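You operate a simulated robot arm through the tools that you are given. There is no shell and no other tool. Be economical: measure what you need, move in short steps, check, and stop when the job is done.

You run a simulated two-armed robot. Do the job below in one go: nothing can be reset, and whatever is moved stays where it is left.

JOB
Slide the slipped sleeve on run four back over its joint and clamp it.
Fine: shut gate four before you loosen the clamp; open the gate again once the clamp is tight. Where these are worked on the way, their far stop is far enough and under half their travel is too little: gate four.

The check looks at the end state, three seconds after you hand in, the way a careful person would. Anything else that was tipped, shoved, dropped, spilled or broken makes it a failure.

ROBOT AND FRAMES
Two 7-joint arms with fingered hands on one trunk, on a base that drives. Base frame: it is fixed to the floor where the robot stands at the start and does not move with it; the origin is under the middle of the robot, x ahead of it, y to its left, z up. Lengths are in mm, angles in degrees, forces in N, time in s.
The left shoulder is at the start at [36, 104, 1170], the right one opposite. With the tool pointing down near the work surface each hand reaches from about 220 to 580 mm from the robot's upright axis, wherever it stands, measured 20 degrees to its own side. Places, roughly: gate five [1000, 0, 600]; gate four [1000, 0, 900]; gate three [1000, 0, 1200]; gate two [1000, 0, 1500]; lock of gate five [1100, -100, 600]; lock of gate four [1100, -100, 900]; lock of gate three [1100, -100, 1200]; lock of gate two [1100, -100, 1500]; run four clamp [900, -600, 1000]; run four sleeve [900, -700, 900]; run four tube ends [1100, -500, 900]. Payload 2.4 kg a hand.
Tool frame (each hand has its own): the origin (TCP) lies between the finger pads and is the grasp point; the fingertips stand 17 mm ahead of it; z points along the fingers, y is the line along which they close. Largest opening 88 mm; the body of the gripper starts 47 mm behind the TCP. The gripper is a hand of 2 fingers: y runs from the thumb to the fingers, the wrist lies at [0, 0, -165] in the tool frame.
Orientation is that of the tool frame in the base frame, as a unit quaternion [x, y, z, w]. With the fingers straight down and closing along the base's y, the tool's x points along the base's -x, its y along +y and its z along -z.

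CONTROLS
- The arms move only by the tool drive_tool. It takes "left_motion", "right_motion" or both (then of equal length, played together; a hand with none holds still); each is a list of rows, each a list of 2 entries, a list of its own where there are three numbers: the shift along the base's x, y, z in mm, then the turn, a rotation vector about the base's x, y, z in rad. In form: [[[x, y, z], [wx, wy, wz]], ...]. A call has 1 to 20 rows; each row shifts and turns the commanded pose from where the row before left it. Each row takes 0.2 s and may step no farther than 50 mm and 8.6 degrees from the row before; otherwise, the whole call is refused. A pose out of reach is approached as far as the arm can. The call stops where the force on the tool passes 70 N (or 10 N more than at its start, if that is more) or the arm is blocked; 0.2 s more then pass. In this call time passes only in rows, and 0.2 s behind the last. It gives the time, the measured TCP pose, the force on the tool (base axes), the opening and the grip force at its end, in the units of the frame above (readings bear some noise), with the torque about the TCP (base axes, N m) and any sound that the robot's microphone picked up, and new pictures: "show" is both (left out), scene, wrist or none (wrist: the cameras of the hands that moved).
- Cameras (640 x 400 px; columns grow to the right, rows downward): "scene" is now at [116.1, 7.7, 1117.2]; the picture's right is [0.10, -1.00, 0.00], its down [0.11, 0.01, -0.99] and it looks along [0.99, 0.10, 0.11] (base axes); focal length 258 px, centre (320, 200). "left" rides on the left gripper at [-50, 3, -63] in its tool frame; the picture's right is [-0.06, -1.00, 0.00], its down [0.78, -0.05, -0.62] and it looks along [0.62, -0.04, 0.79] (tool axes); focal length 275 px, centre (320, 200). "right" rides on the right gripper at [50, 3, -63] in its tool frame; the picture's right is [-0.06, 1.00, 0.00], its down [-0.78, -0.05, -0.62] and it looks along [-0.62, -0.04, 0.79] (tool axes); focal length 275 px, centre (320, 200). There is no depth. A picture from a camera that has moved, and an enlarged one, comes with that camera's place and axes in the base frame and with its lens.
- lift_body(by): slides the trunk up (or, below 0, down) by that many mm; the arms and the scene camera ride with it, the base frame stays. It gives what a move gives, with no picture.
- base_move(legs): drives the robot by 1 to 6 legs, each [ahead, left, turn to the left] in mm, mm and degrees, along the robot's own axes; the way and the turn of a leg run together, so that a leg with both is an arc; at most 1500 mm and 180 degrees a leg. The arms and the cameras ride along, it lands a little off, and it stops where it bumps. It gives what a move gives, and a new picture of the scene camera.
- finger_targets(finger1, thumb_bend, hand): sets how far each is bent, from 0 (flat) to 100 (curled in); at 30 the hand is open as for a grip, at 70 the pads meet at the TCP. One left out holds its place. A second passes; each finger stops where it meets its share of the squeeze, and holds until it gets a number again. It is the only way to open and close the hand. It gives what a move gives, with no picture; readings hold the bend of each and the force on the fingers (four entries, about 0 where the hand has none), thumb and palm.
- pan_tilt(pan, tilt): turns the head with the scene camera to pan (to the left, within 60 degrees either way) and tilt (down, from -29 to 69), counted from straight ahead of the robot. It gives what a move gives, and a new picture of the scene camera.
- enlarge(camera, box): a new picture of the part [left, top, right, bottom] of that camera's present view, enlarged. It takes no simulated time.
- job_done(): hands the job in; it is judged then, once.

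Work in short steps. Places have to be worked out from the pictures, the camera data and where the tool is seen: move nearer, look again, correct. Check each grasp and each placing, and mend what went wrong. You have 120 turns and 260 pictures in all, those below and enlarged ones among them. Open the grippers and draw the arms clear of the work before you hand the job in, unless the task says otherwise; then end with one line.

The tools are called by a JSON object that holds its "fn" and its "kwargs". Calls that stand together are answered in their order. drive_tool: Moves the arms, as the interface text tells. Its arguments: {"type":"object","properties":{"left_motion":{"type":"array","items":{"type":"array"}},"right_motion":{"type":"array","items":{"type":"array"}},"show":{"type":"string","enum":["both","scene","wrist","none"]}},"required":[]} The other tools are called the same way: lift_body (by) slides the trunk up or down; finger_targets (finger1, thumb_bend, hand) moves the fingers one by one; base_move (legs) drives the base; pan_tilt (pan, tilt) turns the head that bears the scene camera; enlarge (camera, box) takes an enlarged picture of a part of a camera's view; job_done () hands the job in.

At the start:

```text
time_s: 0.0
left_eef_pos: [314.9, 167.7, 1069.1]
left_orientation: [0.0, 1.0, 0.0, 0.0]
left_wrist_force: [0.5, 0.1, 1.3]
left_ft_torque: [0.0, -0.02, 0.01]
left_width: 87.9
left_grip_force: 0.0
left_shape: jaw
left_bend: [30.0, 30.0]
left_finger forces: [0.0, 0.0, 0.1, 0.0, 0.0, 0.0]
right_eef_pos: [386.3, -139.8, 1061.5]
right_orientation: [-0.001, 1.0, 0.0, 0.0]
right_wrist_force: [-0.3, -0.7, -0.7]
right_ft_torque: [0.01, 0.0, 0.0]
right_width: 87.9
right_grip_force: 0.0
right_shape: jaw
right_bend: [30.0, 30.0]
right_finger forces: [0.0, 0.0, 0.0, 0.0, 0.0, 0.1]
trunk travel left (down, up): [-400.0, 450.0]
robot x, y, heading: [-0.8, -0.8, -0.1]
head pan, tilt: [5.5, -6.3]
```

scene: 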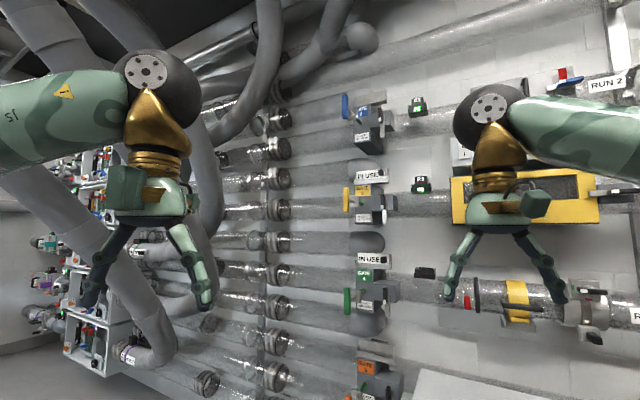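
right: 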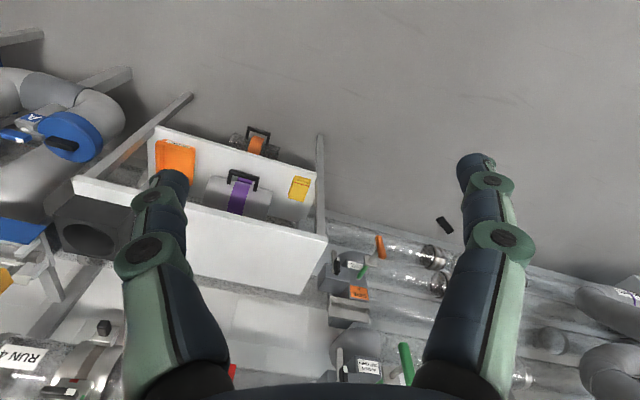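
left: 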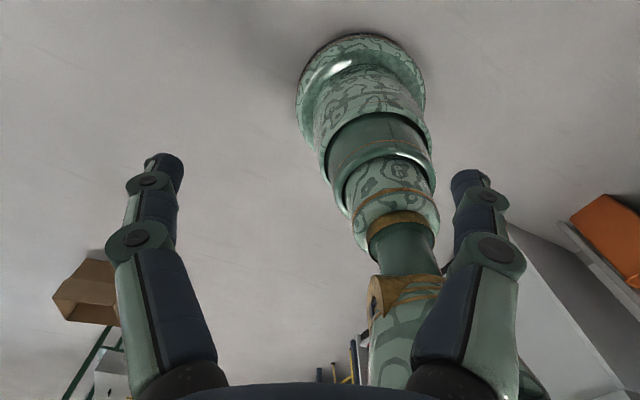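

The scene shows several runs with gates; the green-handled one near (360,300) looks like gate four. I'll look closer at the gates and at run four.

{"fn": "enlarge", "kwargs": {"camera": "scene", "box": [320, 150, 480, 400]}}

{"fn": "enlarge", "kwargs": {"camera": "scene", "box": [400, 240, 640, 390]}}

{"fn": "pan_tilt", "kwargs": {"pan": -30, "tilt": 12}}

```text
1.60 times, centred on (400, 275) of scene
camera zoom: at [116.1, 7.7, 1117.2], right [0.1, -1.0, 0.0], down [0.11, 0.01, -0.99], along [0.99, 0.1, 0.11], focal length 412 px, centre (192, 80)
```

zoom: 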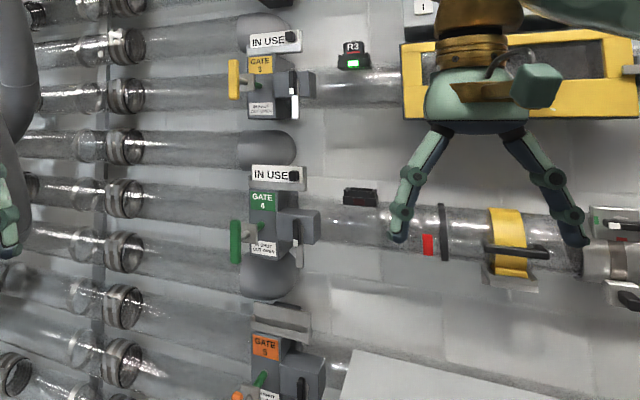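

```text
2.67 times, centred on (520, 315) of scene
camera zoom: at [116.1, 7.7, 1117.2], right [0.1, -1.0, 0.0], down [0.11, 0.01, -0.99], along [0.99, 0.1, 0.11], focal length 687 px, centre (-213, -107)
```

zoom: 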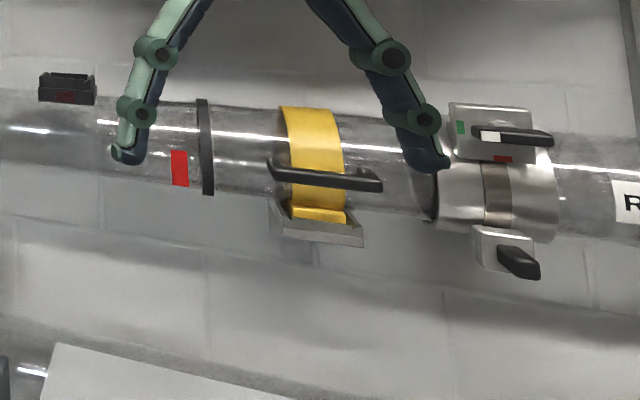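

```text
time_s: 1.0
left_eef_pos: [315.2, 167.7, 1069.1]
left_orientation: [-0.001, 1.0, -0.001, -0.001]
left_wrist_force: [-0.1, 0.0, -1.1]
left_ft_torque: [0.02, -0.01, 0.0]
left_width: 87.9
left_grip_force: 0.1
left_shape: jaw
left_bend: [30.0, 30.0]
left_finger forces: [0.0, 0.1, 0.1, 0.0, 0.1, 0.0]
right_eef_pos: [386.8, -141.1, 1062.5]
right_orientation: [-0.002, 1.0, 0.0, 0.0]
right_wrist_force: [-0.3, 0.4, 1.3]
right_ft_torque: [-0.04, 0.02, 0.0]
right_width: 87.8
right_grip_force: 0.1
right_shape: jaw
right_bend: [30.0, 30.0]
right_finger forces: [0.0, 0.1, 0.0, 0.0, 0.0, 0.0]
trunk travel left (down, up): [-400.0, 450.0]
robot x, y, heading: [-2.4, 1.8, -0.1]
head pan, tilt: [-30.0, 12.0]
camera scene: at [111.3, -46.0, 1087.9], right [-0.49, -0.87, 0.0], down [-0.18, 0.1, -0.98], along [0.85, -0.47, -0.21], focal length 258 px, centre (320, 200)
```

scene: 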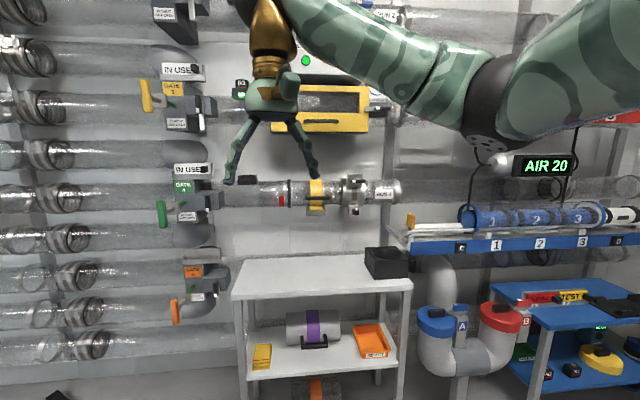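

I'll enlarge run four and gate four from this view.

{"fn": "enlarge", "kwargs": {"camera": "scene", "box": [220, 150, 420, 275]}}

{"fn": "enlarge", "kwargs": {"camera": "scene", "box": [130, 140, 258, 220]}}

```text
3.20 times, centred on (320, 212) of scene
camera zoom: at [111.3, -46.0, 1087.9], right [-0.49, -0.87, 0.0], down [-0.18, 0.1, -0.98], along [0.85, -0.47, -0.21], focal length 825 px, centre (320, 160)
```

zoom: 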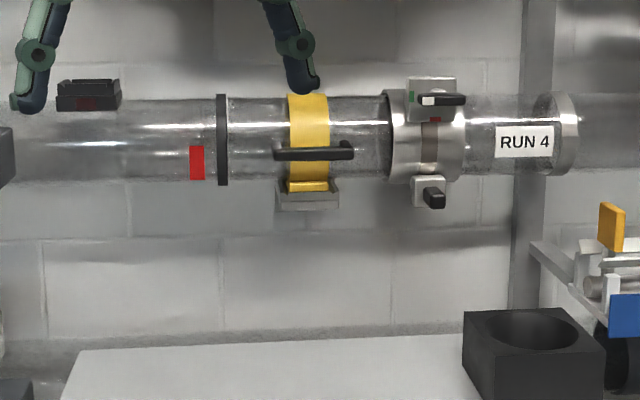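

```text
5.00 times, centred on (194, 180) of scene
camera zoom: at [111.3, -46.0, 1087.9], right [-0.49, -0.87, 0.0], down [-0.18, 0.1, -0.98], along [0.85, -0.47, -0.21], focal length 1289 px, centre (950, 300)
```

zoom: 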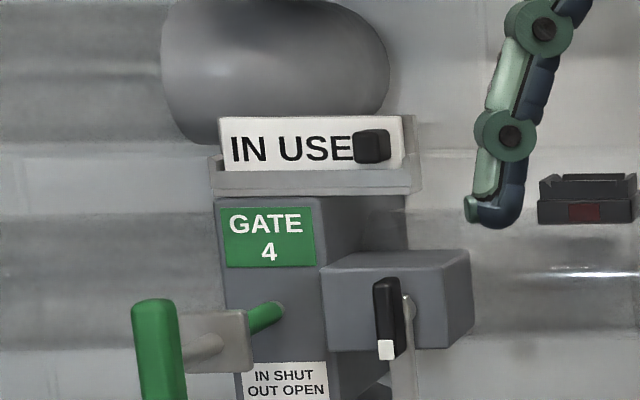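

Run four carries a yellow band with a handle, a clamp with levers and a red mark; gate four reads "IN SHUT / OUT OPEN" and has a lock lever. I'll drive right and somewhat nearer for a better look.

{"fn": "base_move", "kwargs": {"legs": [[100, -500, 0]]}}

{"fn": "pan_tilt", "kwargs": {"pan": 0, "tilt": 12}}

```text
time_s: 4.0
left_eef_pos: [412.6, -326.1, 1069.3]
left_orientation: [0.005, 1.0, 0.0, 0.0]
left_wrist_force: [0.0, -0.3, -0.5]
left_ft_torque: [0.01, -0.03, 0.02]
left_width: 87.9
left_grip_force: 0.1
left_shape: jaw
left_bend: [30.0, 30.0]
left_finger forces: [0.0, 0.0, 0.0, 0.0, 0.1, 0.0]
right_eef_pos: [481.4, -636.4, 1061.8]
right_orientation: [0.005, 1.0, 0.0, 0.0]
right_wrist_force: [-0.3, 0.5, -0.8]
right_ft_torque: [-0.01, -0.04, -0.02]
right_width: 87.8
right_grip_force: 0.1
right_shape: jaw
right_bend: [30.0, 30.0]
right_finger forces: [0.1, 0.0, 0.0, 0.1, 0.0, 0.0]
trunk travel left (down, up): [-400.0, 450.0]
robot x, y, heading: [94.6, -494.7, -0.8]
head pan, tilt: [-30.0, 12.0]
camera scene: at [207.1, -539.5, 1087.6], right [-0.5, -0.87, 0.0], down [-0.19, 0.11, -0.98], along [0.85, -0.49, -0.21], focal length 258 px, centre (320, 200)
```

scene: 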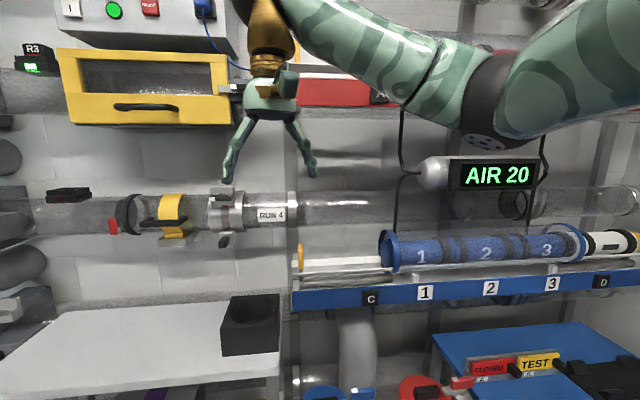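

```text
time_s: 4.9
left_eef_pos: [413.8, -328.5, 1068.6]
left_orientation: [0.004, 1.0, 0.0, 0.0]
left_wrist_force: [-0.1, 0.6, 0.4]
left_ft_torque: [-0.01, -0.04, -0.02]
left_width: 87.9
left_grip_force: 0.0
left_shape: jaw
left_bend: [30.0, 30.0]
left_finger forces: [0.0, 0.1, 0.0, 0.1, 0.1, 0.0]
right_eef_pos: [481.7, -636.3, 1061.0]
right_orientation: [0.005, 1.0, 0.0, 0.0]
right_wrist_force: [0.1, 0.4, -0.2]
right_ft_torque: [-0.01, 0.0, -0.03]
right_width: 87.8
right_grip_force: 0.0
right_shape: jaw
right_bend: [30.0, 30.0]
right_finger forces: [0.1, 0.0, 0.1, 0.0, 0.0, 0.1]
trunk travel left (down, up): [-400.0, 450.0]
robot x, y, heading: [95.9, -491.5, -0.9]
head pan, tilt: [0.0, 12.0]
camera scene: at [219.4, -493.8, 1088.2], right [-0.01, -1.0, 0.0], down [-0.21, 0.0, -0.98], along [0.98, -0.01, -0.21], focal length 258 px, centre (320, 200)
```

scene: 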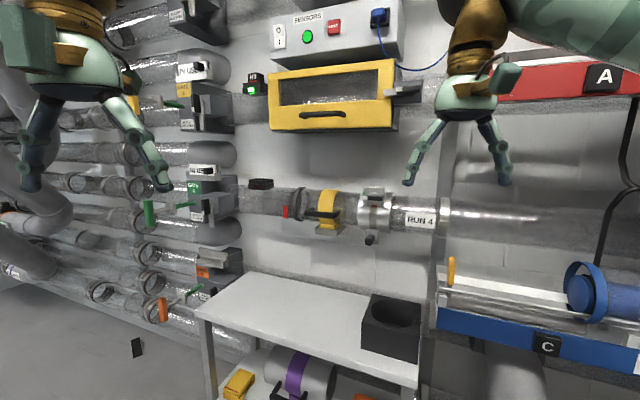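

{"fn": "enlarge", "kwargs": {"camera": "scene", "box": [230, 160, 450, 260]}}

{"fn": "enlarge", "kwargs": {"camera": "scene", "box": [120, 50, 280, 240]}}

```text
2.91 times, centred on (340, 210) of scene
camera zoom: at [219.4, -493.8, 1088.2], right [-0.01, -1.0, 0.0], down [-0.21, 0.0, -0.98], along [0.98, -0.01, -0.21], focal length 750 px, centre (262, 171)
```

zoom: 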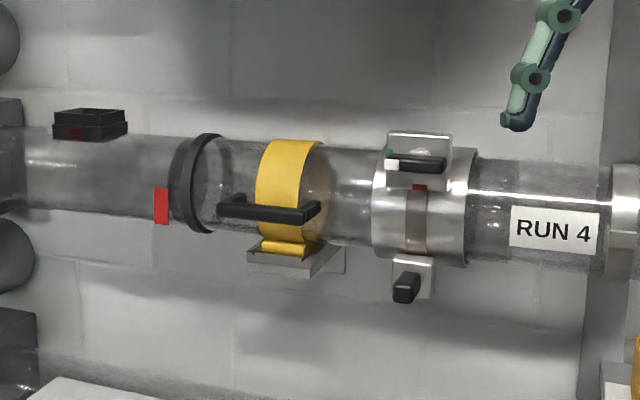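

```text
2.11 times, centred on (200, 145) of scene
camera zoom: at [219.4, -493.8, 1088.2], right [-0.01, -1.0, 0.0], down [-0.21, 0.0, -0.98], along [0.98, -0.01, -0.21], focal length 543 px, centre (573, 316)
```

zoom: 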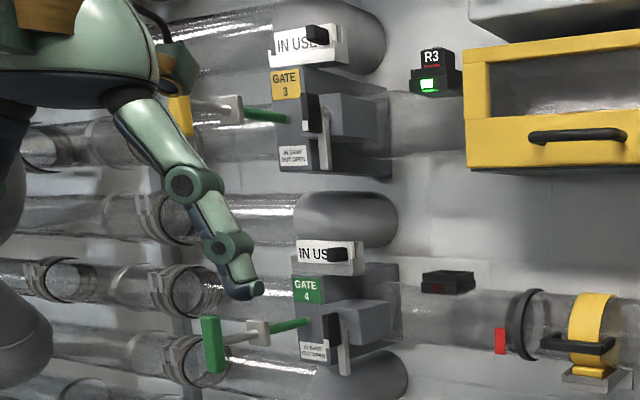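

The clear sleeve with the yellow band looks to have slipped right of the red mark. Triangulation puts gate four's handle at about [966, 7, 890] and its box front near x≈1135. I'll drive in front of the gate and look closely.

{"fn": "base_move", "kwargs": {"legs": [[0, 440, 0], [250, 0, 1]]}}

{"fn": "pan_tilt", "kwargs": {"pan": 0, "tilt": 14}}

{"fn": "enlarge", "kwargs": {"camera": "scene", "box": [220, 100, 420, 300]}}

```text
time_s: 9.0
left_eef_pos: [665.6, 110.5, 1070.0]
left_orientation: [-0.007, 1.0, 0.0, 0.0]
left_wrist_force: [-0.1, -0.8, 0.6]
left_ft_torque: [0.03, -0.01, 0.01]
left_width: 88.2
left_grip_force: 0.1
left_shape: jaw
left_bend: [30.0, 30.0]
left_finger forces: [0.1, 0.1, 0.0, 0.1, 0.0, 0.1]
right_eef_pos: [742.6, -197.2, 1063.2]
right_orientation: [-0.007, 1.0, 0.0, -0.001]
right_wrist_force: [-0.2, -0.9, -0.4]
right_ft_torque: [-0.02, -0.03, -0.01]
right_width: 88.0
right_grip_force: 0.0
right_shape: jaw
right_bend: [30.0, 30.0]
right_finger forces: [0.0, 0.0, 0.0, 0.1, 0.1, 0.1]
trunk travel left (down, up): [-400.0, 450.0]
robot x, y, heading: [354.6, -63.9, 0.9]
head pan, tilt: [0.0, 12.0]
camera scene: at [475.9, -60.4, 1088.1], right [0.01, -1.0, 0.0], down [-0.21, 0.0, -0.98], along [0.98, 0.01, -0.21], focal length 258 px, centre (320, 200)
```

scene: 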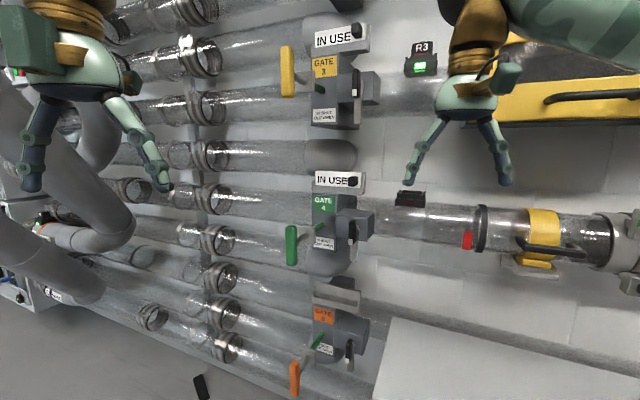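

```text
time_s: 9.6
left_eef_pos: [666.1, 109.4, 1069.7]
left_orientation: [-0.007, 1.0, 0.0, -0.001]
left_wrist_force: [-0.5, 0.2, 0.5]
left_ft_torque: [-0.02, -0.03, -0.03]
left_width: 87.9
left_grip_force: 0.1
left_shape: jaw
left_bend: [30.0, 30.0]
left_finger forces: [0.0, 0.0, 0.1, 0.1, 0.0, 0.1]
right_eef_pos: [741.4, -196.3, 1062.0]
right_orientation: [-0.007, 1.0, 0.0, 0.0]
right_wrist_force: [-0.7, -0.6, 0.7]
right_ft_torque: [-0.01, -0.03, -0.04]
right_width: 88.0
right_grip_force: 0.0
right_shape: jaw
right_bend: [30.0, 30.0]
right_finger forces: [0.1, 0.1, 0.0, 0.0, 0.0, 0.0]
trunk travel left (down, up): [-400.0, 450.0]
robot x, y, heading: [349.0, -65.2, 0.9]
head pan, tilt: [0.0, 14.0]
camera scene: at [475.7, -60.4, 1084.9], right [0.01, -1.0, 0.0], down [-0.24, 0.0, -0.97], along [0.97, 0.01, -0.24], focal length 258 px, centre (320, 200)
```

scene: 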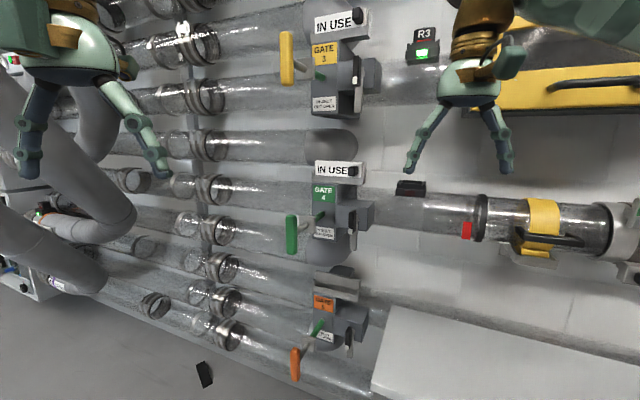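

```text
2.00 times, centred on (320, 200) of scene
camera zoom: at [475.7, -60.4, 1084.9], right [0.01, -1.0, 0.0], down [-0.24, 0.0, -0.97], along [0.97, 0.01, -0.24], focal length 516 px, centre (320, 200)
```

zoom: 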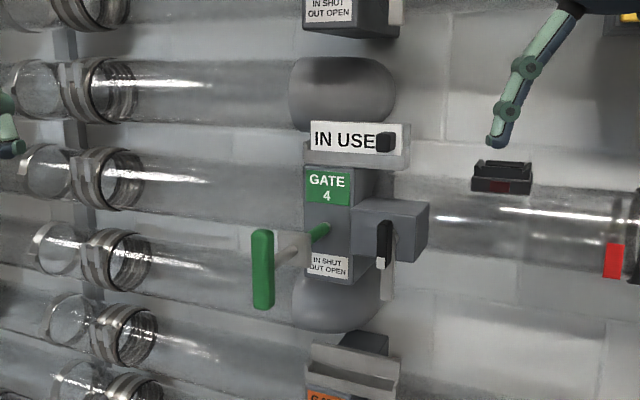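

I'll zoom hard on the gate four handle and lock, and on gate three's for comparison.

{"fn": "enlarge", "kwargs": {"camera": "scene", "box": [280, 180, 380, 260]}}

{"fn": "enlarge", "kwargs": {"camera": "scene", "box": [275, 0, 395, 120]}}

{"fn": "enlarge", "kwargs": {"camera": "scene", "box": [380, 160, 640, 300]}}

```text
5.00 times, centred on (330, 220) of scene
camera zoom: at [475.7, -60.4, 1084.9], right [0.01, -1.0, 0.0], down [-0.24, 0.0, -0.97], along [0.97, 0.01, -0.24], focal length 1289 px, centre (270, 100)
```

zoom: 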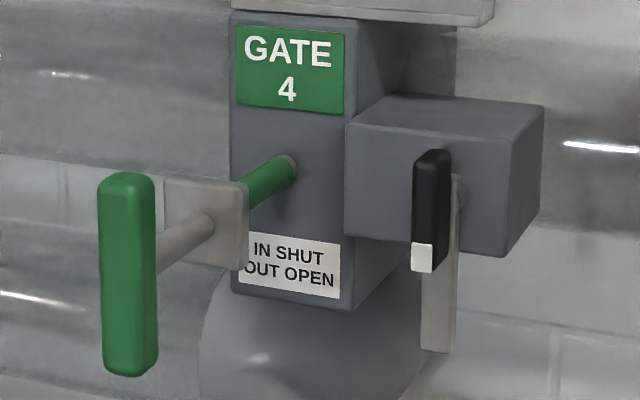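

```text
3.33 times, centred on (335, 60) of scene
camera zoom: at [475.7, -60.4, 1084.9], right [0.01, -1.0, 0.0], down [-0.24, 0.0, -0.97], along [0.97, 0.01, -0.24], focal length 859 px, centre (270, 667)
```

zoom: 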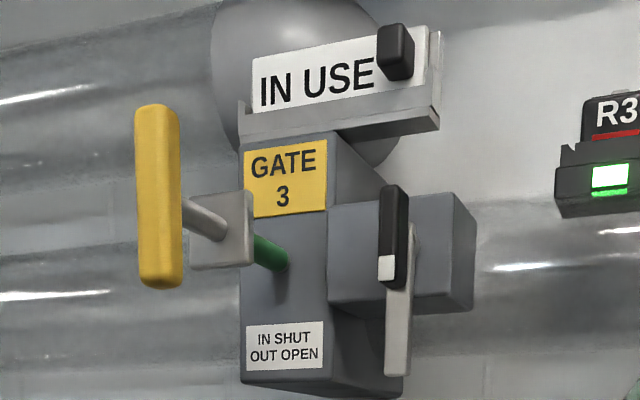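

```text
2.46 times, centred on (510, 230) of scene
camera zoom: at [475.7, -60.4, 1084.9], right [0.01, -1.0, 0.0], down [-0.24, 0.0, -0.97], along [0.97, 0.01, -0.24], focal length 634 px, centre (-148, 126)
```

zoom: 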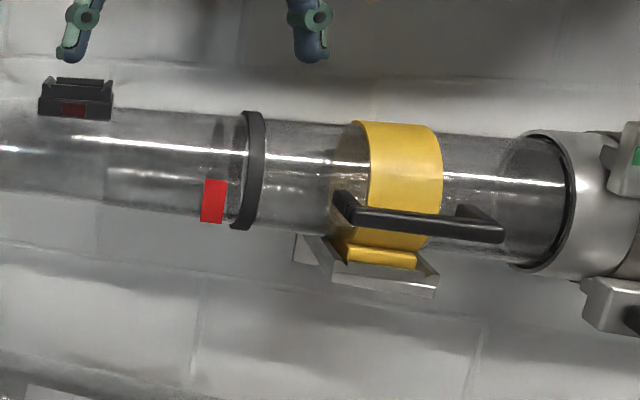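

The gate's rod runs diagonally, along about (0.92, -0.39) from the handle to the box, with no lock bar across it as far as I can see. I'll turn the left hand to point along that axis and bring it in front of the handle.

{"fn": "drive_tool", "kwargs": {"left_motion": [[[12, -3, -12], [0, -0.1428, 0]], [[12, -3, -12], [0, -0.1428, 0]], [[12, -3, -12], [0, -0.1428, 0]], [[12, -3, -12], [0, -0.1428, 0]], [[12, -3, -12], [0, -0.1428, 0]], [[12, -3, -12], [0, -0.1428, 0]], [[12, -3, -12], [0, -0.1428, 0]], [[12, -3, -12], [0, -0.1428, 0]], [[12, -3, -12], [0, -0.1428, 0]], [[12, -3, -12], [0, -0.1428, 0]], [[12, -3, -12], [0, -0.1428, 0]], [[10, -3, -12], [0, 0, -0.133]], [[10, -3, -12], [0, 0, -0.133]], [[10, -3, -12], [0, 0, -0.133]]], "show": "both"}}

```text
time_s: 12.6
left_eef_pos: [769.8, 81.6, 955.2]
left_orientation: [0.174, 0.883, -0.089, 0.427]
left_wrist_force: [0.6, 0.0, 0.3]
left_ft_torque: [0.01, 0.02, -0.01]
left_width: 87.8
left_grip_force: 0.0
left_shape: jaw
left_bend: [30.0, 30.0]
left_finger forces: [0.0, 0.0, 0.1, 0.0, 0.0, 0.0]
left hand out of reach, approached as far as the arm can: row 7, 8, 9, 10, 11
right_eef_pos: [741.6, -196.4, 1062.6]
right_orientation: [-0.007, 1.0, 0.0, -0.001]
right_wrist_force: [-1.0, 0.1, -0.5]
right_ft_torque: [-0.02, 0.01, -0.01]
right_width: 87.8
right_grip_force: 0.0
right_shape: jaw
right_bend: [30.0, 30.0]
right_finger forces: [0.0, 0.1, 0.1, 0.0, 0.1, 0.0]
trunk travel left (down, up): [-400.0, 450.0]
robot x, y, heading: [352.4, -62.2, 0.9]
head pan, tilt: [0.0, 14.0]
camera scene: at [475.7, -60.4, 1084.9], right [0.01, -1.0, 0.0], down [-0.24, 0.0, -0.97], along [0.97, 0.01, -0.24], focal length 258 px, centre (320, 200)
camera left: at [753.9, 94.5, 1033.6], right [-0.35, -0.94, 0.06], down [-0.92, 0.32, -0.23], along [0.2, -0.13, -0.97], focal length 275 px, centre (320, 200)
```

scene: 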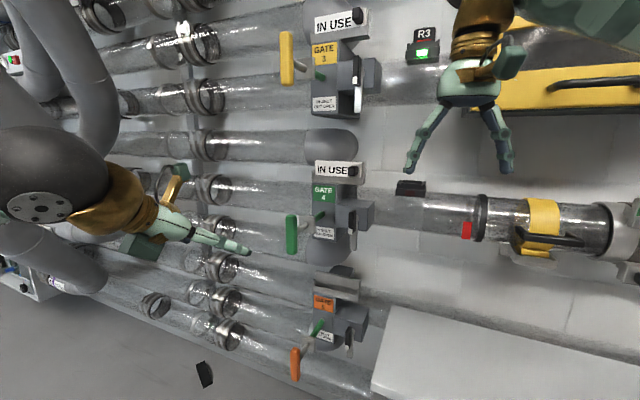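
left: 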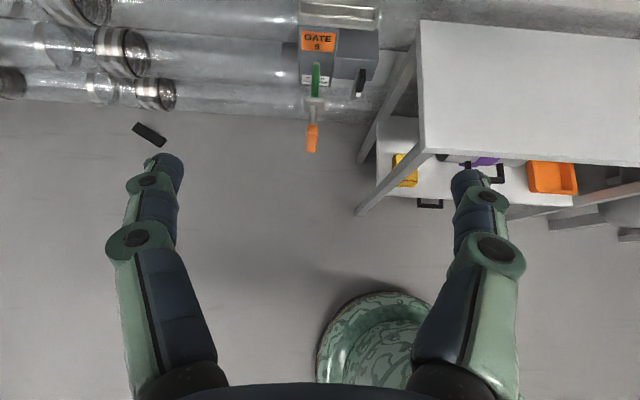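

The arm lost part of the pitch where it was folded too close. I'll finish it while moving forward, to end about 100 mm short of the handle.

{"fn": "drive_tool", "kwargs": {"left_motion": [[[25, -6, -12], [0, 0, 0]], [[15, -6, -12], [-0.044, -0.103, 0]], [[15, -6, -12], [-0.044, -0.103, 0]], [[15, -6, -12], [-0.044, -0.103, 0]], [[15, -6, -12], [-0.044, -0.103, 0]], [[10, -4, -10], [-0.044, -0.103, 0]], [[0, 0, 0], [-0.044, -0.103, 0]]], "show": "both"}}

```text
time_s: 14.2
left_eef_pos: [866.7, 48.3, 885.2]
left_orientation: [0.135, 0.692, -0.146, 0.694]
left_wrist_force: [0.2, 0.4, 0.0]
left_ft_torque: [-0.04, 0.0, 0.02]
left_width: 87.9
left_grip_force: 0.0
left_shape: jaw
left_bend: [30.0, 30.0]
left_finger forces: [0.0, 0.0, 0.0, 0.0, 0.1, 0.1]
right_eef_pos: [741.3, -197.1, 1063.5]
right_orientation: [-0.007, 1.0, 0.0, 0.0]
right_wrist_force: [0.0, -0.2, 0.1]
right_ft_torque: [0.0, 0.0, 0.02]
right_width: 87.9
right_grip_force: 0.1
right_shape: jaw
right_bend: [30.0, 30.0]
right_finger forces: [0.1, 0.0, 0.0, 0.0, 0.0, 0.0]
trunk travel left (down, up): [-400.0, 450.0]
robot x, y, heading: [351.4, -63.1, 0.5]
head pan, tilt: [0.0, 14.0]
camera scene: at [475.7, -60.4, 1084.9], right [0.01, -1.0, 0.0], down [-0.24, 0.0, -0.97], along [0.97, 0.01, -0.24], focal length 258 px, centre (320, 200)
camera left: at [808.7, 77.3, 934.5], right [-0.39, -0.92, 0.08], down [-0.59, 0.18, -0.79], along [0.71, -0.35, -0.61], focal length 275 px, centre (320, 200)
```

scene: 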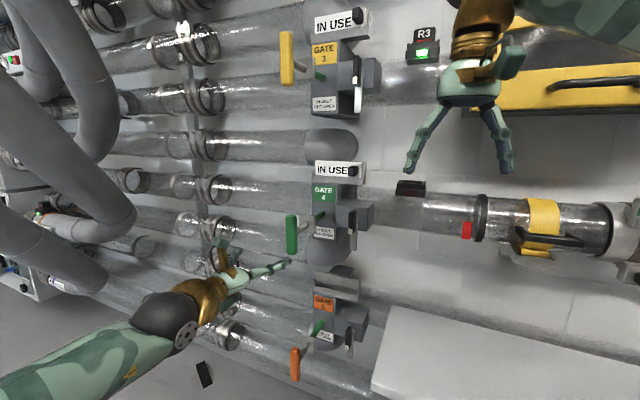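
left: 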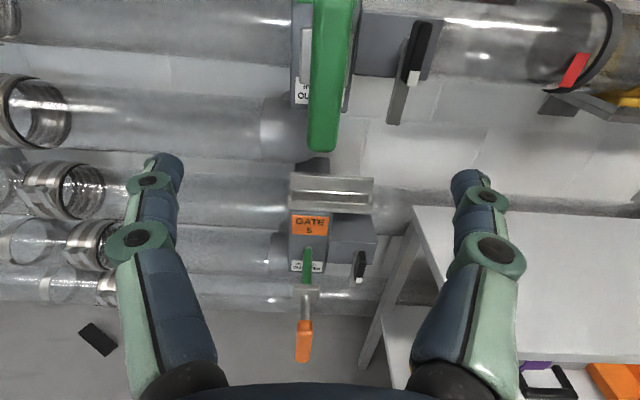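

The handle is centred between the fingers, its bottom at z≈841, so height is right. I'll advance about 90 mm along the axis.

{"fn": "drive_tool", "kwargs": {"left_motion": [[[28, -11.5, 0], [0, 0, 0]], [[28, -11.5, 0], [0, 0, 0]], [[26, -11, 0], [0, 0, 0]]], "show": "wrist"}}

{"fn": "enlarge", "kwargs": {"camera": "scene", "box": [230, 170, 390, 270]}}

```text
time_s: 15.0
left_eef_pos: [949.7, 13.8, 885.2]
left_orientation: [0.134, 0.692, -0.147, 0.694]
left_wrist_force: [0.1, 0.2, 0.4]
left_ft_torque: [0.04, 0.0, 0.03]
left_width: 88.0
left_grip_force: 0.1
left_shape: jaw
left_bend: [30.0, 30.0]
left_finger forces: [0.0, 0.1, 0.0, 0.0, 0.1, 0.0]
right_eef_pos: [740.9, -196.4, 1062.4]
right_orientation: [-0.007, 1.0, 0.0, 0.0]
right_wrist_force: [-1.1, -0.1, -0.3]
right_ft_torque: [0.05, 0.01, 0.01]
right_width: 87.4
right_grip_force: 0.1
right_shape: jaw
right_bend: [30.0, 30.0]
right_finger forces: [0.0, 0.1, 0.0, 0.0, 0.1, 0.0]
trunk travel left (down, up): [-400.0, 450.0]
robot x, y, heading: [349.0, -62.6, 0.8]
head pan, tilt: [0.0, 14.0]
camera left: at [891.4, 43.8, 935.0], right [-0.39, -0.92, 0.08], down [-0.59, 0.18, -0.79], along [0.71, -0.35, -0.61], focal length 275 px, centre (320, 200)
```

left: 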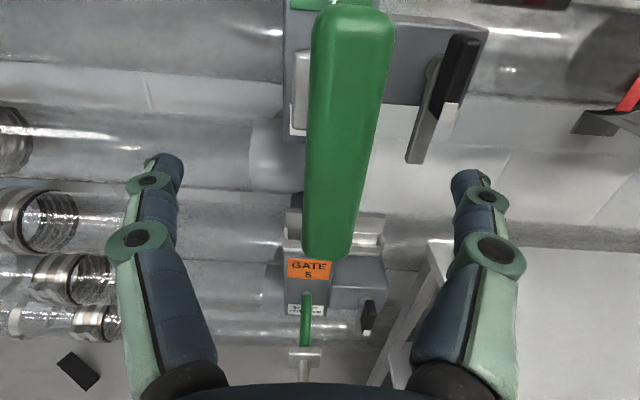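

```text
4.00 times, centred on (310, 220) of scene
camera zoom: at [475.8, -60.5, 1084.9], right [0.01, -1.0, 0.0], down [-0.24, 0.0, -0.97], along [0.97, 0.01, -0.24], focal length 1031 px, centre (360, 120)
```

zoom: 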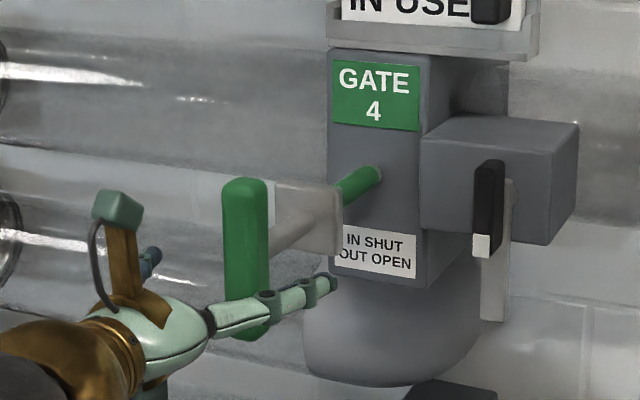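

The handle is between the fingers, about 25 mm ahead of the TCP. I'll advance that much and close.

{"fn": "drive_tool", "kwargs": {"left_motion": [[[21, -9, 2], [0, 0, 0]]], "show": "none"}}

{"fn": "finger_targets", "kwargs": {"hand": "left", "finger1": 70, "thumb_bend": 70}}

{"fn": "enlarge", "kwargs": {"camera": "left", "box": [0, 0, 640, 400]}}

{"fn": "enlarge", "kwargs": {"camera": "scene", "box": [230, 170, 390, 270]}}

```text
time_s: 15.4
left_eef_pos: [970.8, 4.6, 887.7]
left_orientation: [0.135, 0.692, -0.147, 0.694]
left_wrist_force: [-0.8, 0.1, 0.2]
left_ft_torque: [0.03, 0.0, -0.02]
left_width: 88.0
left_grip_force: 0.0
left_shape: jaw
left_bend: [30.0, 30.0]
left_finger forces: [0.0, 0.1, 0.0, 0.0, 0.1, 0.1]
right_eef_pos: [741.2, -197.2, 1062.5]
right_orientation: [-0.007, 1.0, 0.0, 0.0]
right_wrist_force: [-0.9, 0.5, -0.4]
right_ft_torque: [-0.01, -0.03, 0.01]
right_width: 87.8
right_grip_force: 0.1
right_shape: jaw
right_bend: [30.0, 30.0]
right_finger forces: [0.0, 0.0, 0.0, 0.0, 0.0, 0.0]
trunk travel left (down, up): [-400.0, 450.0]
robot x, y, heading: [352.9, -64.5, 0.8]
head pan, tilt: [0.0, 14.0]
```

```text
time_s: 16.4
left_eef_pos: [971.5, 5.4, 887.0]
left_orientation: [0.135, 0.692, -0.148, 0.694]
left_wrist_force: [0.5, -5.6, 0.4]
left_ft_torque: [-0.01, -0.02, -0.02]
left_width: 5.7
left_grip_force: 2.7
left_shape: fingers
left_bend: [68.0, 66.0]
left_finger forces: [0.6, 0.0, 0.0, 0.1, 5.3, 0.0]
right_eef_pos: [741.0, -196.9, 1061.6]
right_orientation: [-0.007, 1.0, 0.0, 0.0]
right_wrist_force: [0.3, 0.3, 0.3]
right_ft_torque: [0.04, -0.01, -0.01]
right_width: 88.0
right_grip_force: 0.1
right_shape: jaw
right_bend: [30.0, 30.0]
right_finger forces: [0.0, 0.1, 0.0, 0.1, 0.0, 0.1]
trunk travel left (down, up): [-400.0, 450.0]
robot x, y, heading: [350.9, -62.4, 0.6]
head pan, tilt: [0.0, 14.0]
```

```text
1.00 times, centred on (320, 200) of left (not enlarged: the box is as wide or as high as the picture)
camera zoom: at [912.2, 33.4, 937.5], right [-0.39, -0.92, 0.08], down [-0.59, 0.18, -0.79], along [0.71, -0.35, -0.61], focal length 275 px, centre (320, 200)
```

zoom: 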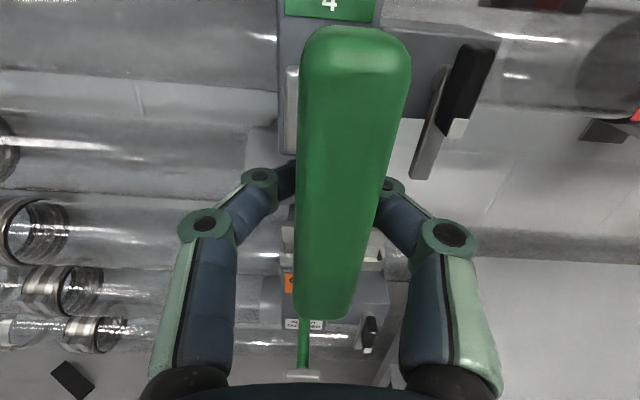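

```text
4.00 times, centred on (310, 220) of scene
camera zoom: at [475.7, -61.0, 1084.9], right [0.01, -1.0, 0.0], down [-0.24, 0.0, -0.97], along [0.97, 0.01, -0.24], focal length 1031 px, centre (360, 120)
```

zoom: 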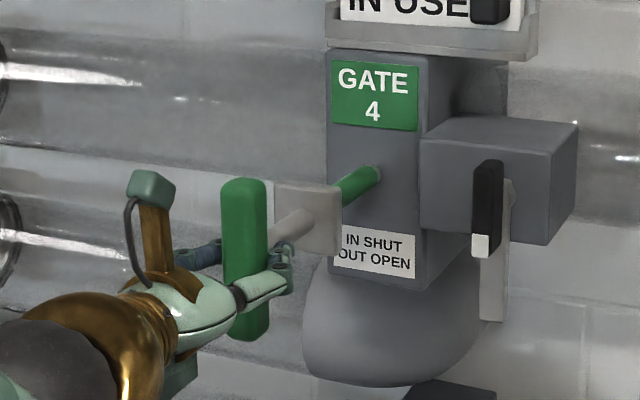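

The fingers hook round the bar, thus I can push with the palm and pull with the fingers. I'll push along the rod's axis.

{"fn": "drive_tool", "kwargs": {"left_motion": [[[9.2, -3.9, 0], [0, 0, 0]], [[9.2, -3.9, 0], [0, 0, 0]], [[9.2, -3.9, 0], [0, 0, 0]], [[9.2, -3.9, 0], [0, 0, 0]], [[9.2, -3.9, 0], [0, 0, 0]]], "show": "none"}}

{"fn": "enlarge", "kwargs": {"camera": "scene", "box": [230, 170, 390, 270]}}

```text
time_s: 17.6
left_eef_pos: [976.2, 0.9, 894.1]
left_orientation: [0.135, 0.692, -0.147, 0.694]
left_wrist_force: [-4.2, -1.8, -2.9]
left_ft_torque: [0.04, 0.02, -0.09]
left_width: 4.9
left_grip_force: 3.0
left_shape: fingers
left_bend: [69.0, 67.0]
left_finger forces: [1.0, 0.1, 0.1, 0.0, 4.7, 0.0]
left hand out of reach, approached as far as the arm can: row 1, 2, 3, 4, 5
right_eef_pos: [741.1, -196.9, 1062.4]
right_orientation: [-0.006, 1.0, 0.0, 0.0]
right_wrist_force: [0.2, -0.5, -0.3]
right_ft_torque: [-0.02, -0.01, 0.03]
right_width: 88.1
right_grip_force: 0.0
right_shape: jaw
right_bend: [30.0, 30.0]
right_finger forces: [0.0, 0.0, 0.0, 0.0, 0.0, 0.0]
trunk travel left (down, up): [-400.0, 450.0]
robot x, y, heading: [357.0, -58.3, 0.8]
head pan, tilt: [0.0, 14.0]
```

```text
4.00 times, centred on (310, 220) of scene
camera zoom: at [475.6, -60.6, 1084.9], right [0.01, -1.0, 0.0], down [-0.24, 0.0, -0.97], along [0.97, 0.01, -0.24], focal length 1031 px, centre (360, 120)
```

zoom: 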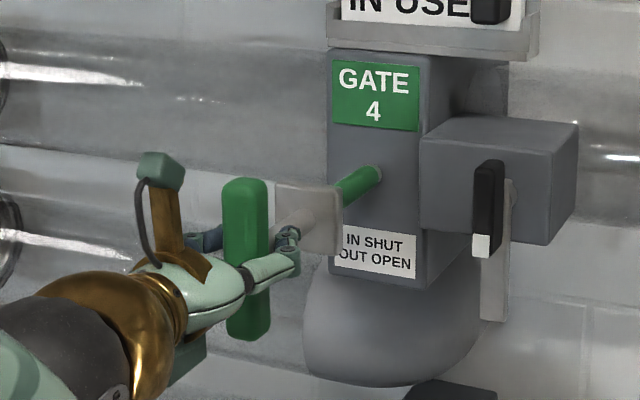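

The arm is at its reach limit. I'll open, back away, lower the trunk 100 and drive the base 130 ahead, then come back.

{"fn": "finger_targets", "kwargs": {"hand": "left", "finger1": 30, "thumb_bend": 30}}

{"fn": "drive_tool", "kwargs": {"left_motion": [[[-37, 15, 0], [0, 0, 0]], [[-37, 15, 0], [0, 0, 0]], [[-37, 15, 0], [0, 0, 0]], [[-37, 15, 0], [0, 0, 0]]], "show": "none"}}

{"fn": "lift_body", "kwargs": {"by": -100}}

{"fn": "base_move", "kwargs": {"legs": [[130, 0, 0]]}}

```text
time_s: 18.6
left_eef_pos: [977.7, 1.4, 895.3]
left_orientation: [0.134, 0.692, -0.147, 0.694]
left_wrist_force: [0.7, 0.9, -0.3]
left_ft_torque: [0.0, 0.0, 0.02]
left_width: 83.2
left_grip_force: 0.1
left_shape: fingers
left_bend: [30.0, 30.0]
left_finger forces: [0.0, 0.0, 0.0, 0.1, 0.0, 0.0]
right_eef_pos: [741.2, -197.2, 1062.0]
right_orientation: [-0.007, 1.0, 0.001, -0.001]
right_wrist_force: [1.1, 0.5, -0.3]
right_ft_torque: [0.01, 0.01, 0.03]
right_width: 87.8
right_grip_force: 0.0
right_shape: jaw
right_bend: [30.0, 30.0]
right_finger forces: [0.0, 0.0, 0.0, 0.0, 0.0, 0.0]
trunk travel left (down, up): [-400.0, 450.0]
robot x, y, heading: [354.4, -60.0, 0.5]
head pan, tilt: [0.0, 14.0]
```

```text
time_s: 19.6
left_eef_pos: [824.9, 60.8, 896.8]
left_orientation: [0.135, 0.692, -0.146, 0.694]
left_wrist_force: [-0.5, 0.1, 0.0]
left_ft_torque: [0.0, 0.01, 0.0]
left_width: 83.5
left_grip_force: 0.1
left_shape: fingers
left_bend: [30.0, 30.0]
left_finger forces: [0.1, 0.1, 0.0, 0.0, 0.0, 0.0]
right_eef_pos: [740.8, -196.7, 1063.0]
right_orientation: [-0.007, 1.0, -0.001, -0.001]
right_wrist_force: [0.2, -0.4, -0.3]
right_ft_torque: [-0.05, -0.01, -0.02]
right_width: 87.9
right_grip_force: 0.1
right_shape: jaw
right_bend: [30.0, 30.0]
right_finger forces: [0.0, 0.0, 0.0, 0.0, 0.0, 0.1]
trunk travel left (down, up): [-400.0, 450.0]
robot x, y, heading: [356.1, -62.1, 1.0]
head pan, tilt: [0.0, 14.0]
```

```text
time_s: 20.9
left_eef_pos: [827.6, 62.5, 796.0]
left_orientation: [0.134, 0.692, -0.147, 0.694]
left_wrist_force: [0.3, -0.5, 0.4]
left_ft_torque: [-0.03, -0.03, 0.02]
left_width: 83.3
left_grip_force: 0.0
left_shape: fingers
left_bend: [30.0, 30.0]
left_finger forces: [0.0, 0.1, 0.1, 0.0, 0.0, 0.0]
right_eef_pos: [740.9, -195.8, 962.2]
right_orientation: [-0.008, 1.0, 0.001, 0.0]
right_wrist_force: [0.9, 0.0, 0.1]
right_ft_torque: [-0.04, -0.02, -0.02]
right_width: 87.9
right_grip_force: 0.1
right_shape: jaw
right_bend: [30.0, 30.0]
right_finger forces: [0.0, 0.0, 0.1, 0.0, 0.0, 0.0]
trunk travel left (down, up): [-300.0, 550.0]
robot x, y, heading: [352.5, -60.9, 0.5]
head pan, tilt: [0.0, 14.0]
```

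```text
time_s: 22.2
left_eef_pos: [955.8, 63.9, 793.4]
left_orientation: [0.134, 0.692, -0.146, 0.694]
left_wrist_force: [0.0, 0.0, -0.2]
left_ft_torque: [0.01, 0.0, -0.03]
left_width: 83.9
left_grip_force: 0.0
left_shape: fingers
left_bend: [30.0, 30.0]
left_finger forces: [0.0, 0.1, 0.0, 0.0, 0.0, 0.0]
right_eef_pos: [868.6, -195.6, 961.0]
right_orientation: [-0.007, 1.0, 0.0, 0.0]
right_wrist_force: [1.1, 0.7, 0.3]
right_ft_torque: [0.0, -0.02, -0.03]
right_width: 88.1
right_grip_force: 0.1
right_shape: jaw
right_bend: [30.0, 30.0]
right_finger forces: [0.0, 0.1, 0.1, 0.0, 0.0, 0.0]
trunk travel left (down, up): [-300.0, 550.0]
robot x, y, heading: [482.2, -59.2, 0.8]
head pan, tilt: [0.0, 14.0]
camera scene: at [606.4, -58.7, 984.5], right [0.01, -1.0, 0.0], down [-0.24, 0.0, -0.97], along [0.97, 0.01, -0.24], focal length 258 px, centre (320, 200)
```

scene: 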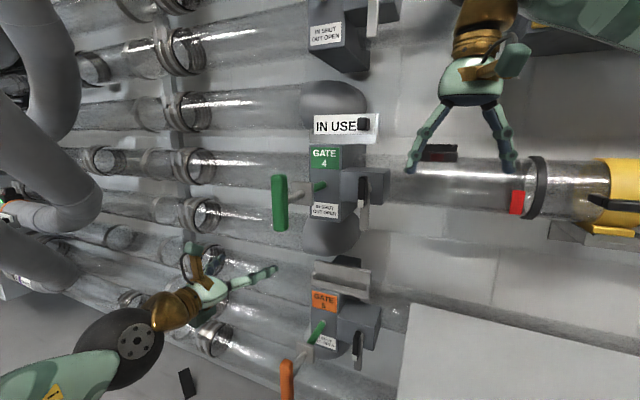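

The hand is just below and beside the handle. I'll retreat, rise to z≈888 and line up again.

{"fn": "drive_tool", "kwargs": {"left_motion": [[[-32, -4, 0], [0, 0, 0]], [[-32, -4, 0], [0, 0, 0]], [[-32, -5, 0], [0, 0, 0]], [[0, 0, 32], [0, 0, 0]], [[0, 0, 32], [0, 0, 0]], [[0, 0, 31], [0, 0, 0]]], "show": "both"}}

```text
time_s: 23.6
left_eef_pos: [859.2, 48.6, 890.5]
left_orientation: [0.134, 0.693, -0.147, 0.693]
left_wrist_force: [0.3, 0.2, -0.3]
left_ft_torque: [0.01, 0.03, 0.02]
left_width: 83.6
left_grip_force: 0.0
left_shape: fingers
left_bend: [30.0, 30.0]
left_finger forces: [0.1, 0.1, 0.0, 0.1, 0.0, 0.1]
right_eef_pos: [868.7, -195.1, 962.4]
right_orientation: [-0.006, 1.0, 0.0, 0.0]
right_wrist_force: [-1.1, 0.5, -0.9]
right_ft_torque: [0.0, -0.02, -0.02]
right_width: 88.1
right_grip_force: 0.1
right_shape: jaw
right_bend: [30.0, 30.0]
right_finger forces: [0.0, 0.1, 0.0, 0.0, 0.1, 0.0]
trunk travel left (down, up): [-300.0, 550.0]
robot x, y, heading: [480.8, -58.5, 0.5]
head pan, tilt: [0.0, 14.0]
camera scene: at [606.4, -58.7, 984.5], right [0.01, -1.0, 0.0], down [-0.24, 0.0, -0.97], along [0.97, 0.01, -0.24], focal length 258 px, centre (320, 200)
camera left: at [801.3, 78.4, 940.6], right [-0.39, -0.92, 0.08], down [-0.59, 0.18, -0.79], along [0.71, -0.35, -0.61], focal length 275 px, centre (320, 200)
```

scene: 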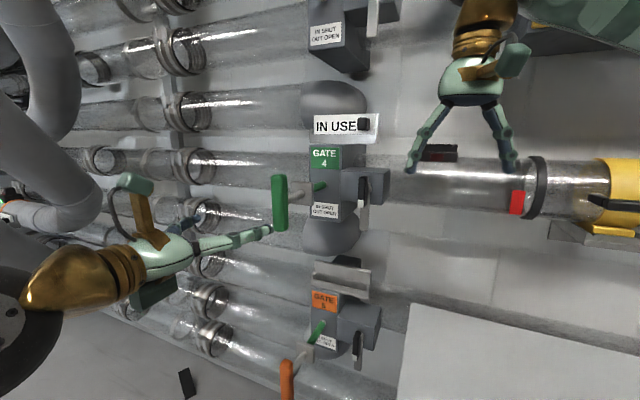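
left: 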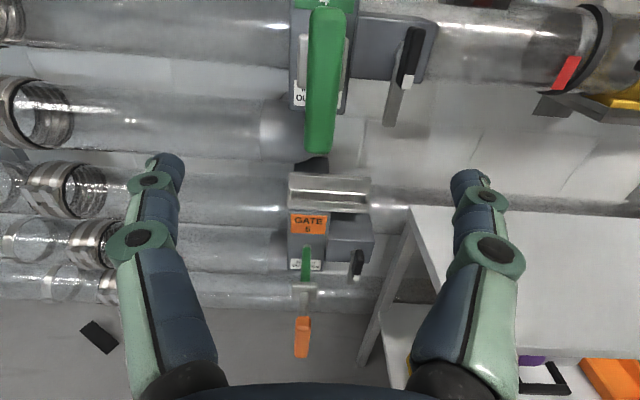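

Same alignment as before. I'll go in to the former hook spot and close again.

{"fn": "drive_tool", "kwargs": {"left_motion": [[[26, -10.3, 0], [0, 0, 0]], [[26, -10.3, 0], [0, 0, 0]], [[26, -10.3, 0], [0, 0, 0]], [[23, -9.5, 0], [0, 0, 0]]], "show": "none"}}

{"fn": "finger_targets", "kwargs": {"hand": "left", "finger1": 70, "thumb_bend": 70}}

{"fn": "drive_tool", "kwargs": {"left_motion": [[[9.2, -3.9, 0], [0, 0, 0]], [[9.2, -3.9, 0], [0, 0, 0]], [[9.2, -3.9, 0], [0, 0, 0]], [[9.2, -3.9, 0], [0, 0, 0]], [[9.2, -3.9, 0], [0, 0, 0]]], "show": "both"}}

```text
time_s: 24.6
left_eef_pos: [959.9, 10.0, 890.0]
left_orientation: [0.134, 0.693, -0.146, 0.693]
left_wrist_force: [-0.4, -0.6, -0.3]
left_ft_torque: [0.0, 0.0, 0.0]
left_width: 83.4
left_grip_force: 0.1
left_shape: fingers
left_bend: [30.0, 30.0]
left_finger forces: [0.1, 0.0, 0.1, 0.0, 0.0, 0.1]
right_eef_pos: [868.4, -195.7, 961.7]
right_orientation: [-0.007, 1.0, 0.0, -0.001]
right_wrist_force: [0.1, 0.5, 0.4]
right_ft_torque: [0.01, 0.02, 0.03]
right_width: 87.9
right_grip_force: 0.0
right_shape: jaw
right_bend: [30.0, 30.0]
right_finger forces: [0.0, 0.0, 0.1, 0.0, 0.0, 0.1]
trunk travel left (down, up): [-300.0, 550.0]
robot x, y, heading: [480.7, -58.5, 0.7]
head pan, tilt: [0.0, 14.0]
```

```text
time_s: 25.6
left_eef_pos: [959.6, 10.3, 890.5]
left_orientation: [0.135, 0.693, -0.146, 0.693]
left_wrist_force: [-0.7, -6.6, 0.2]
left_ft_torque: [-0.02, 0.02, -0.11]
left_width: 12.4
left_grip_force: 4.7
left_shape: fingers
left_bend: [66.0, 63.0]
left_finger forces: [1.3, 0.0, 0.0, 0.0, 7.9, 0.1]
right_eef_pos: [868.0, -196.2, 962.5]
right_orientation: [-0.007, 1.0, -0.001, 0.0]
right_wrist_force: [-0.5, 0.6, 0.1]
right_ft_torque: [-0.02, 0.0, 0.02]
right_width: 88.0
right_grip_force: 0.1
right_shape: jaw
right_bend: [30.0, 30.0]
right_finger forces: [0.1, 0.0, 0.0, 0.0, 0.1, 0.1]
trunk travel left (down, up): [-300.0, 550.0]
robot x, y, heading: [478.1, -59.9, 0.7]
head pan, tilt: [0.0, 14.0]
```

```text
time_s: 26.8
left_eef_pos: [1004.1, -8.0, 889.0]
left_orientation: [0.135, 0.692, -0.145, 0.694]
left_wrist_force: [-9.6, -2.5, 0.8]
left_ft_torque: [0.01, 0.02, -0.15]
left_width: 5.2
left_grip_force: 4.1
left_shape: fingers
left_bend: [70.0, 66.0]
left_finger forces: [0.1, 0.0, 0.0, 0.0, 6.5, 2.5]
right_eef_pos: [867.6, -195.4, 961.7]
right_orientation: [-0.007, 1.0, 0.0, 0.001]
right_wrist_force: [-0.1, 0.5, -0.1]
right_ft_torque: [-0.04, -0.04, 0.0]
right_width: 88.1
right_grip_force: 0.0
right_shape: jaw
right_bend: [30.0, 30.0]
right_finger forces: [0.0, 0.0, 0.1, 0.0, 0.0, 0.1]
trunk travel left (down, up): [-300.0, 550.0]
robot x, y, heading: [479.7, -59.5, 0.7]
head pan, tilt: [0.0, 14.0]
camera scene: at [605.5, -59.0, 984.6], right [0.01, -1.0, 0.0], down [-0.24, 0.0, -0.97], along [0.97, 0.01, -0.24], focal length 258 px, centre (320, 200)
camera left: at [946.1, 21.3, 938.9], right [-0.39, -0.92, 0.08], down [-0.59, 0.18, -0.79], along [0.71, -0.35, -0.61], focal length 275 px, centre (320, 200)
```

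scene: 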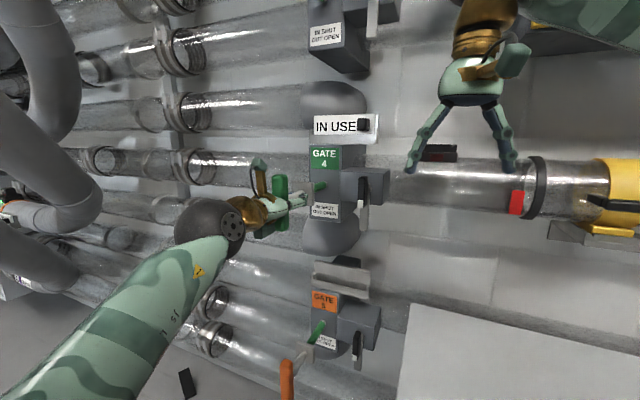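
left: 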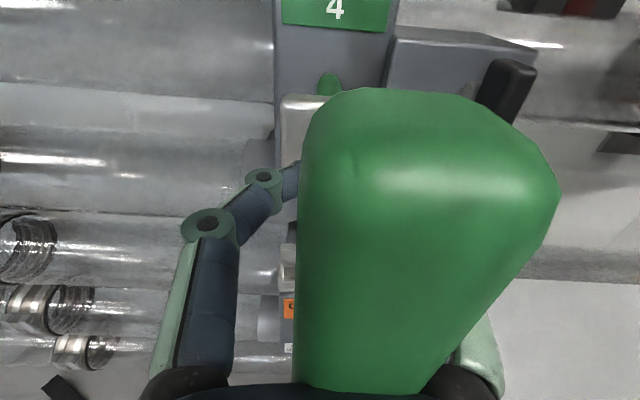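

The palm now touches the bar. I'll keep pushing along the axis.

{"fn": "drive_tool", "kwargs": {"left_motion": [[[9.2, -3.9, 0], [0, 0, 0]], [[9.2, -3.9, 0], [0, 0, 0]], [[9.2, -3.9, 0], [0, 0, 0]], [[9.2, -3.9, 0], [0, 0, 0]], [[9.2, -3.9, 0], [0, 0, 0]]], "show": "none"}}

{"fn": "enlarge", "kwargs": {"camera": "scene", "box": [230, 130, 390, 250]}}

```text
time_s: 28.0
left_eef_pos: [1049.8, -27.2, 889.1]
left_orientation: [0.135, 0.692, -0.146, 0.694]
left_wrist_force: [-3.8, -3.9, 2.1]
left_ft_torque: [-0.03, 0.02, -0.11]
left_width: 5.3
left_grip_force: 2.8
left_shape: fingers
left_bend: [70.0, 66.0]
left_finger forces: [0.2, 0.1, 0.0, 0.0, 5.5, 0.3]
right_eef_pos: [868.0, -196.0, 962.7]
right_orientation: [-0.008, 1.0, 0.0, 0.0]
right_wrist_force: [-0.4, 0.2, -0.5]
right_ft_torque: [0.05, -0.01, -0.05]
right_width: 88.0
right_grip_force: 0.1
right_shape: jaw
right_bend: [30.0, 30.0]
right_finger forces: [0.0, 0.0, 0.1, 0.1, 0.1, 0.0]
trunk travel left (down, up): [-300.0, 550.0]
robot x, y, heading: [479.4, -58.9, 0.7]
head pan, tilt: [0.0, 14.0]
```

```text
3.33 times, centred on (310, 190) of scene
camera zoom: at [606.0, -59.1, 984.6], right [0.01, -1.0, 0.0], down [-0.24, 0.0, -0.97], along [0.97, 0.01, -0.24], focal length 859 px, centre (353, 233)
```

zoom: 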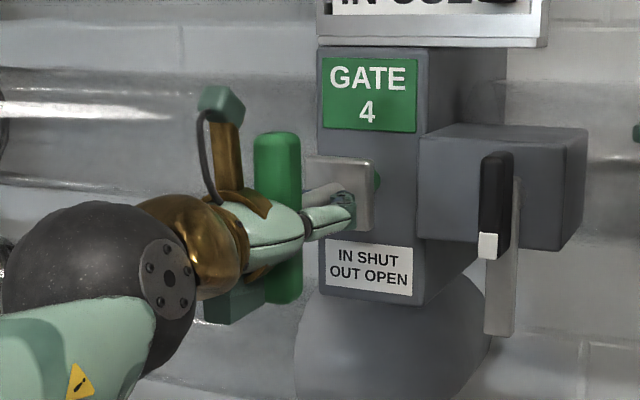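

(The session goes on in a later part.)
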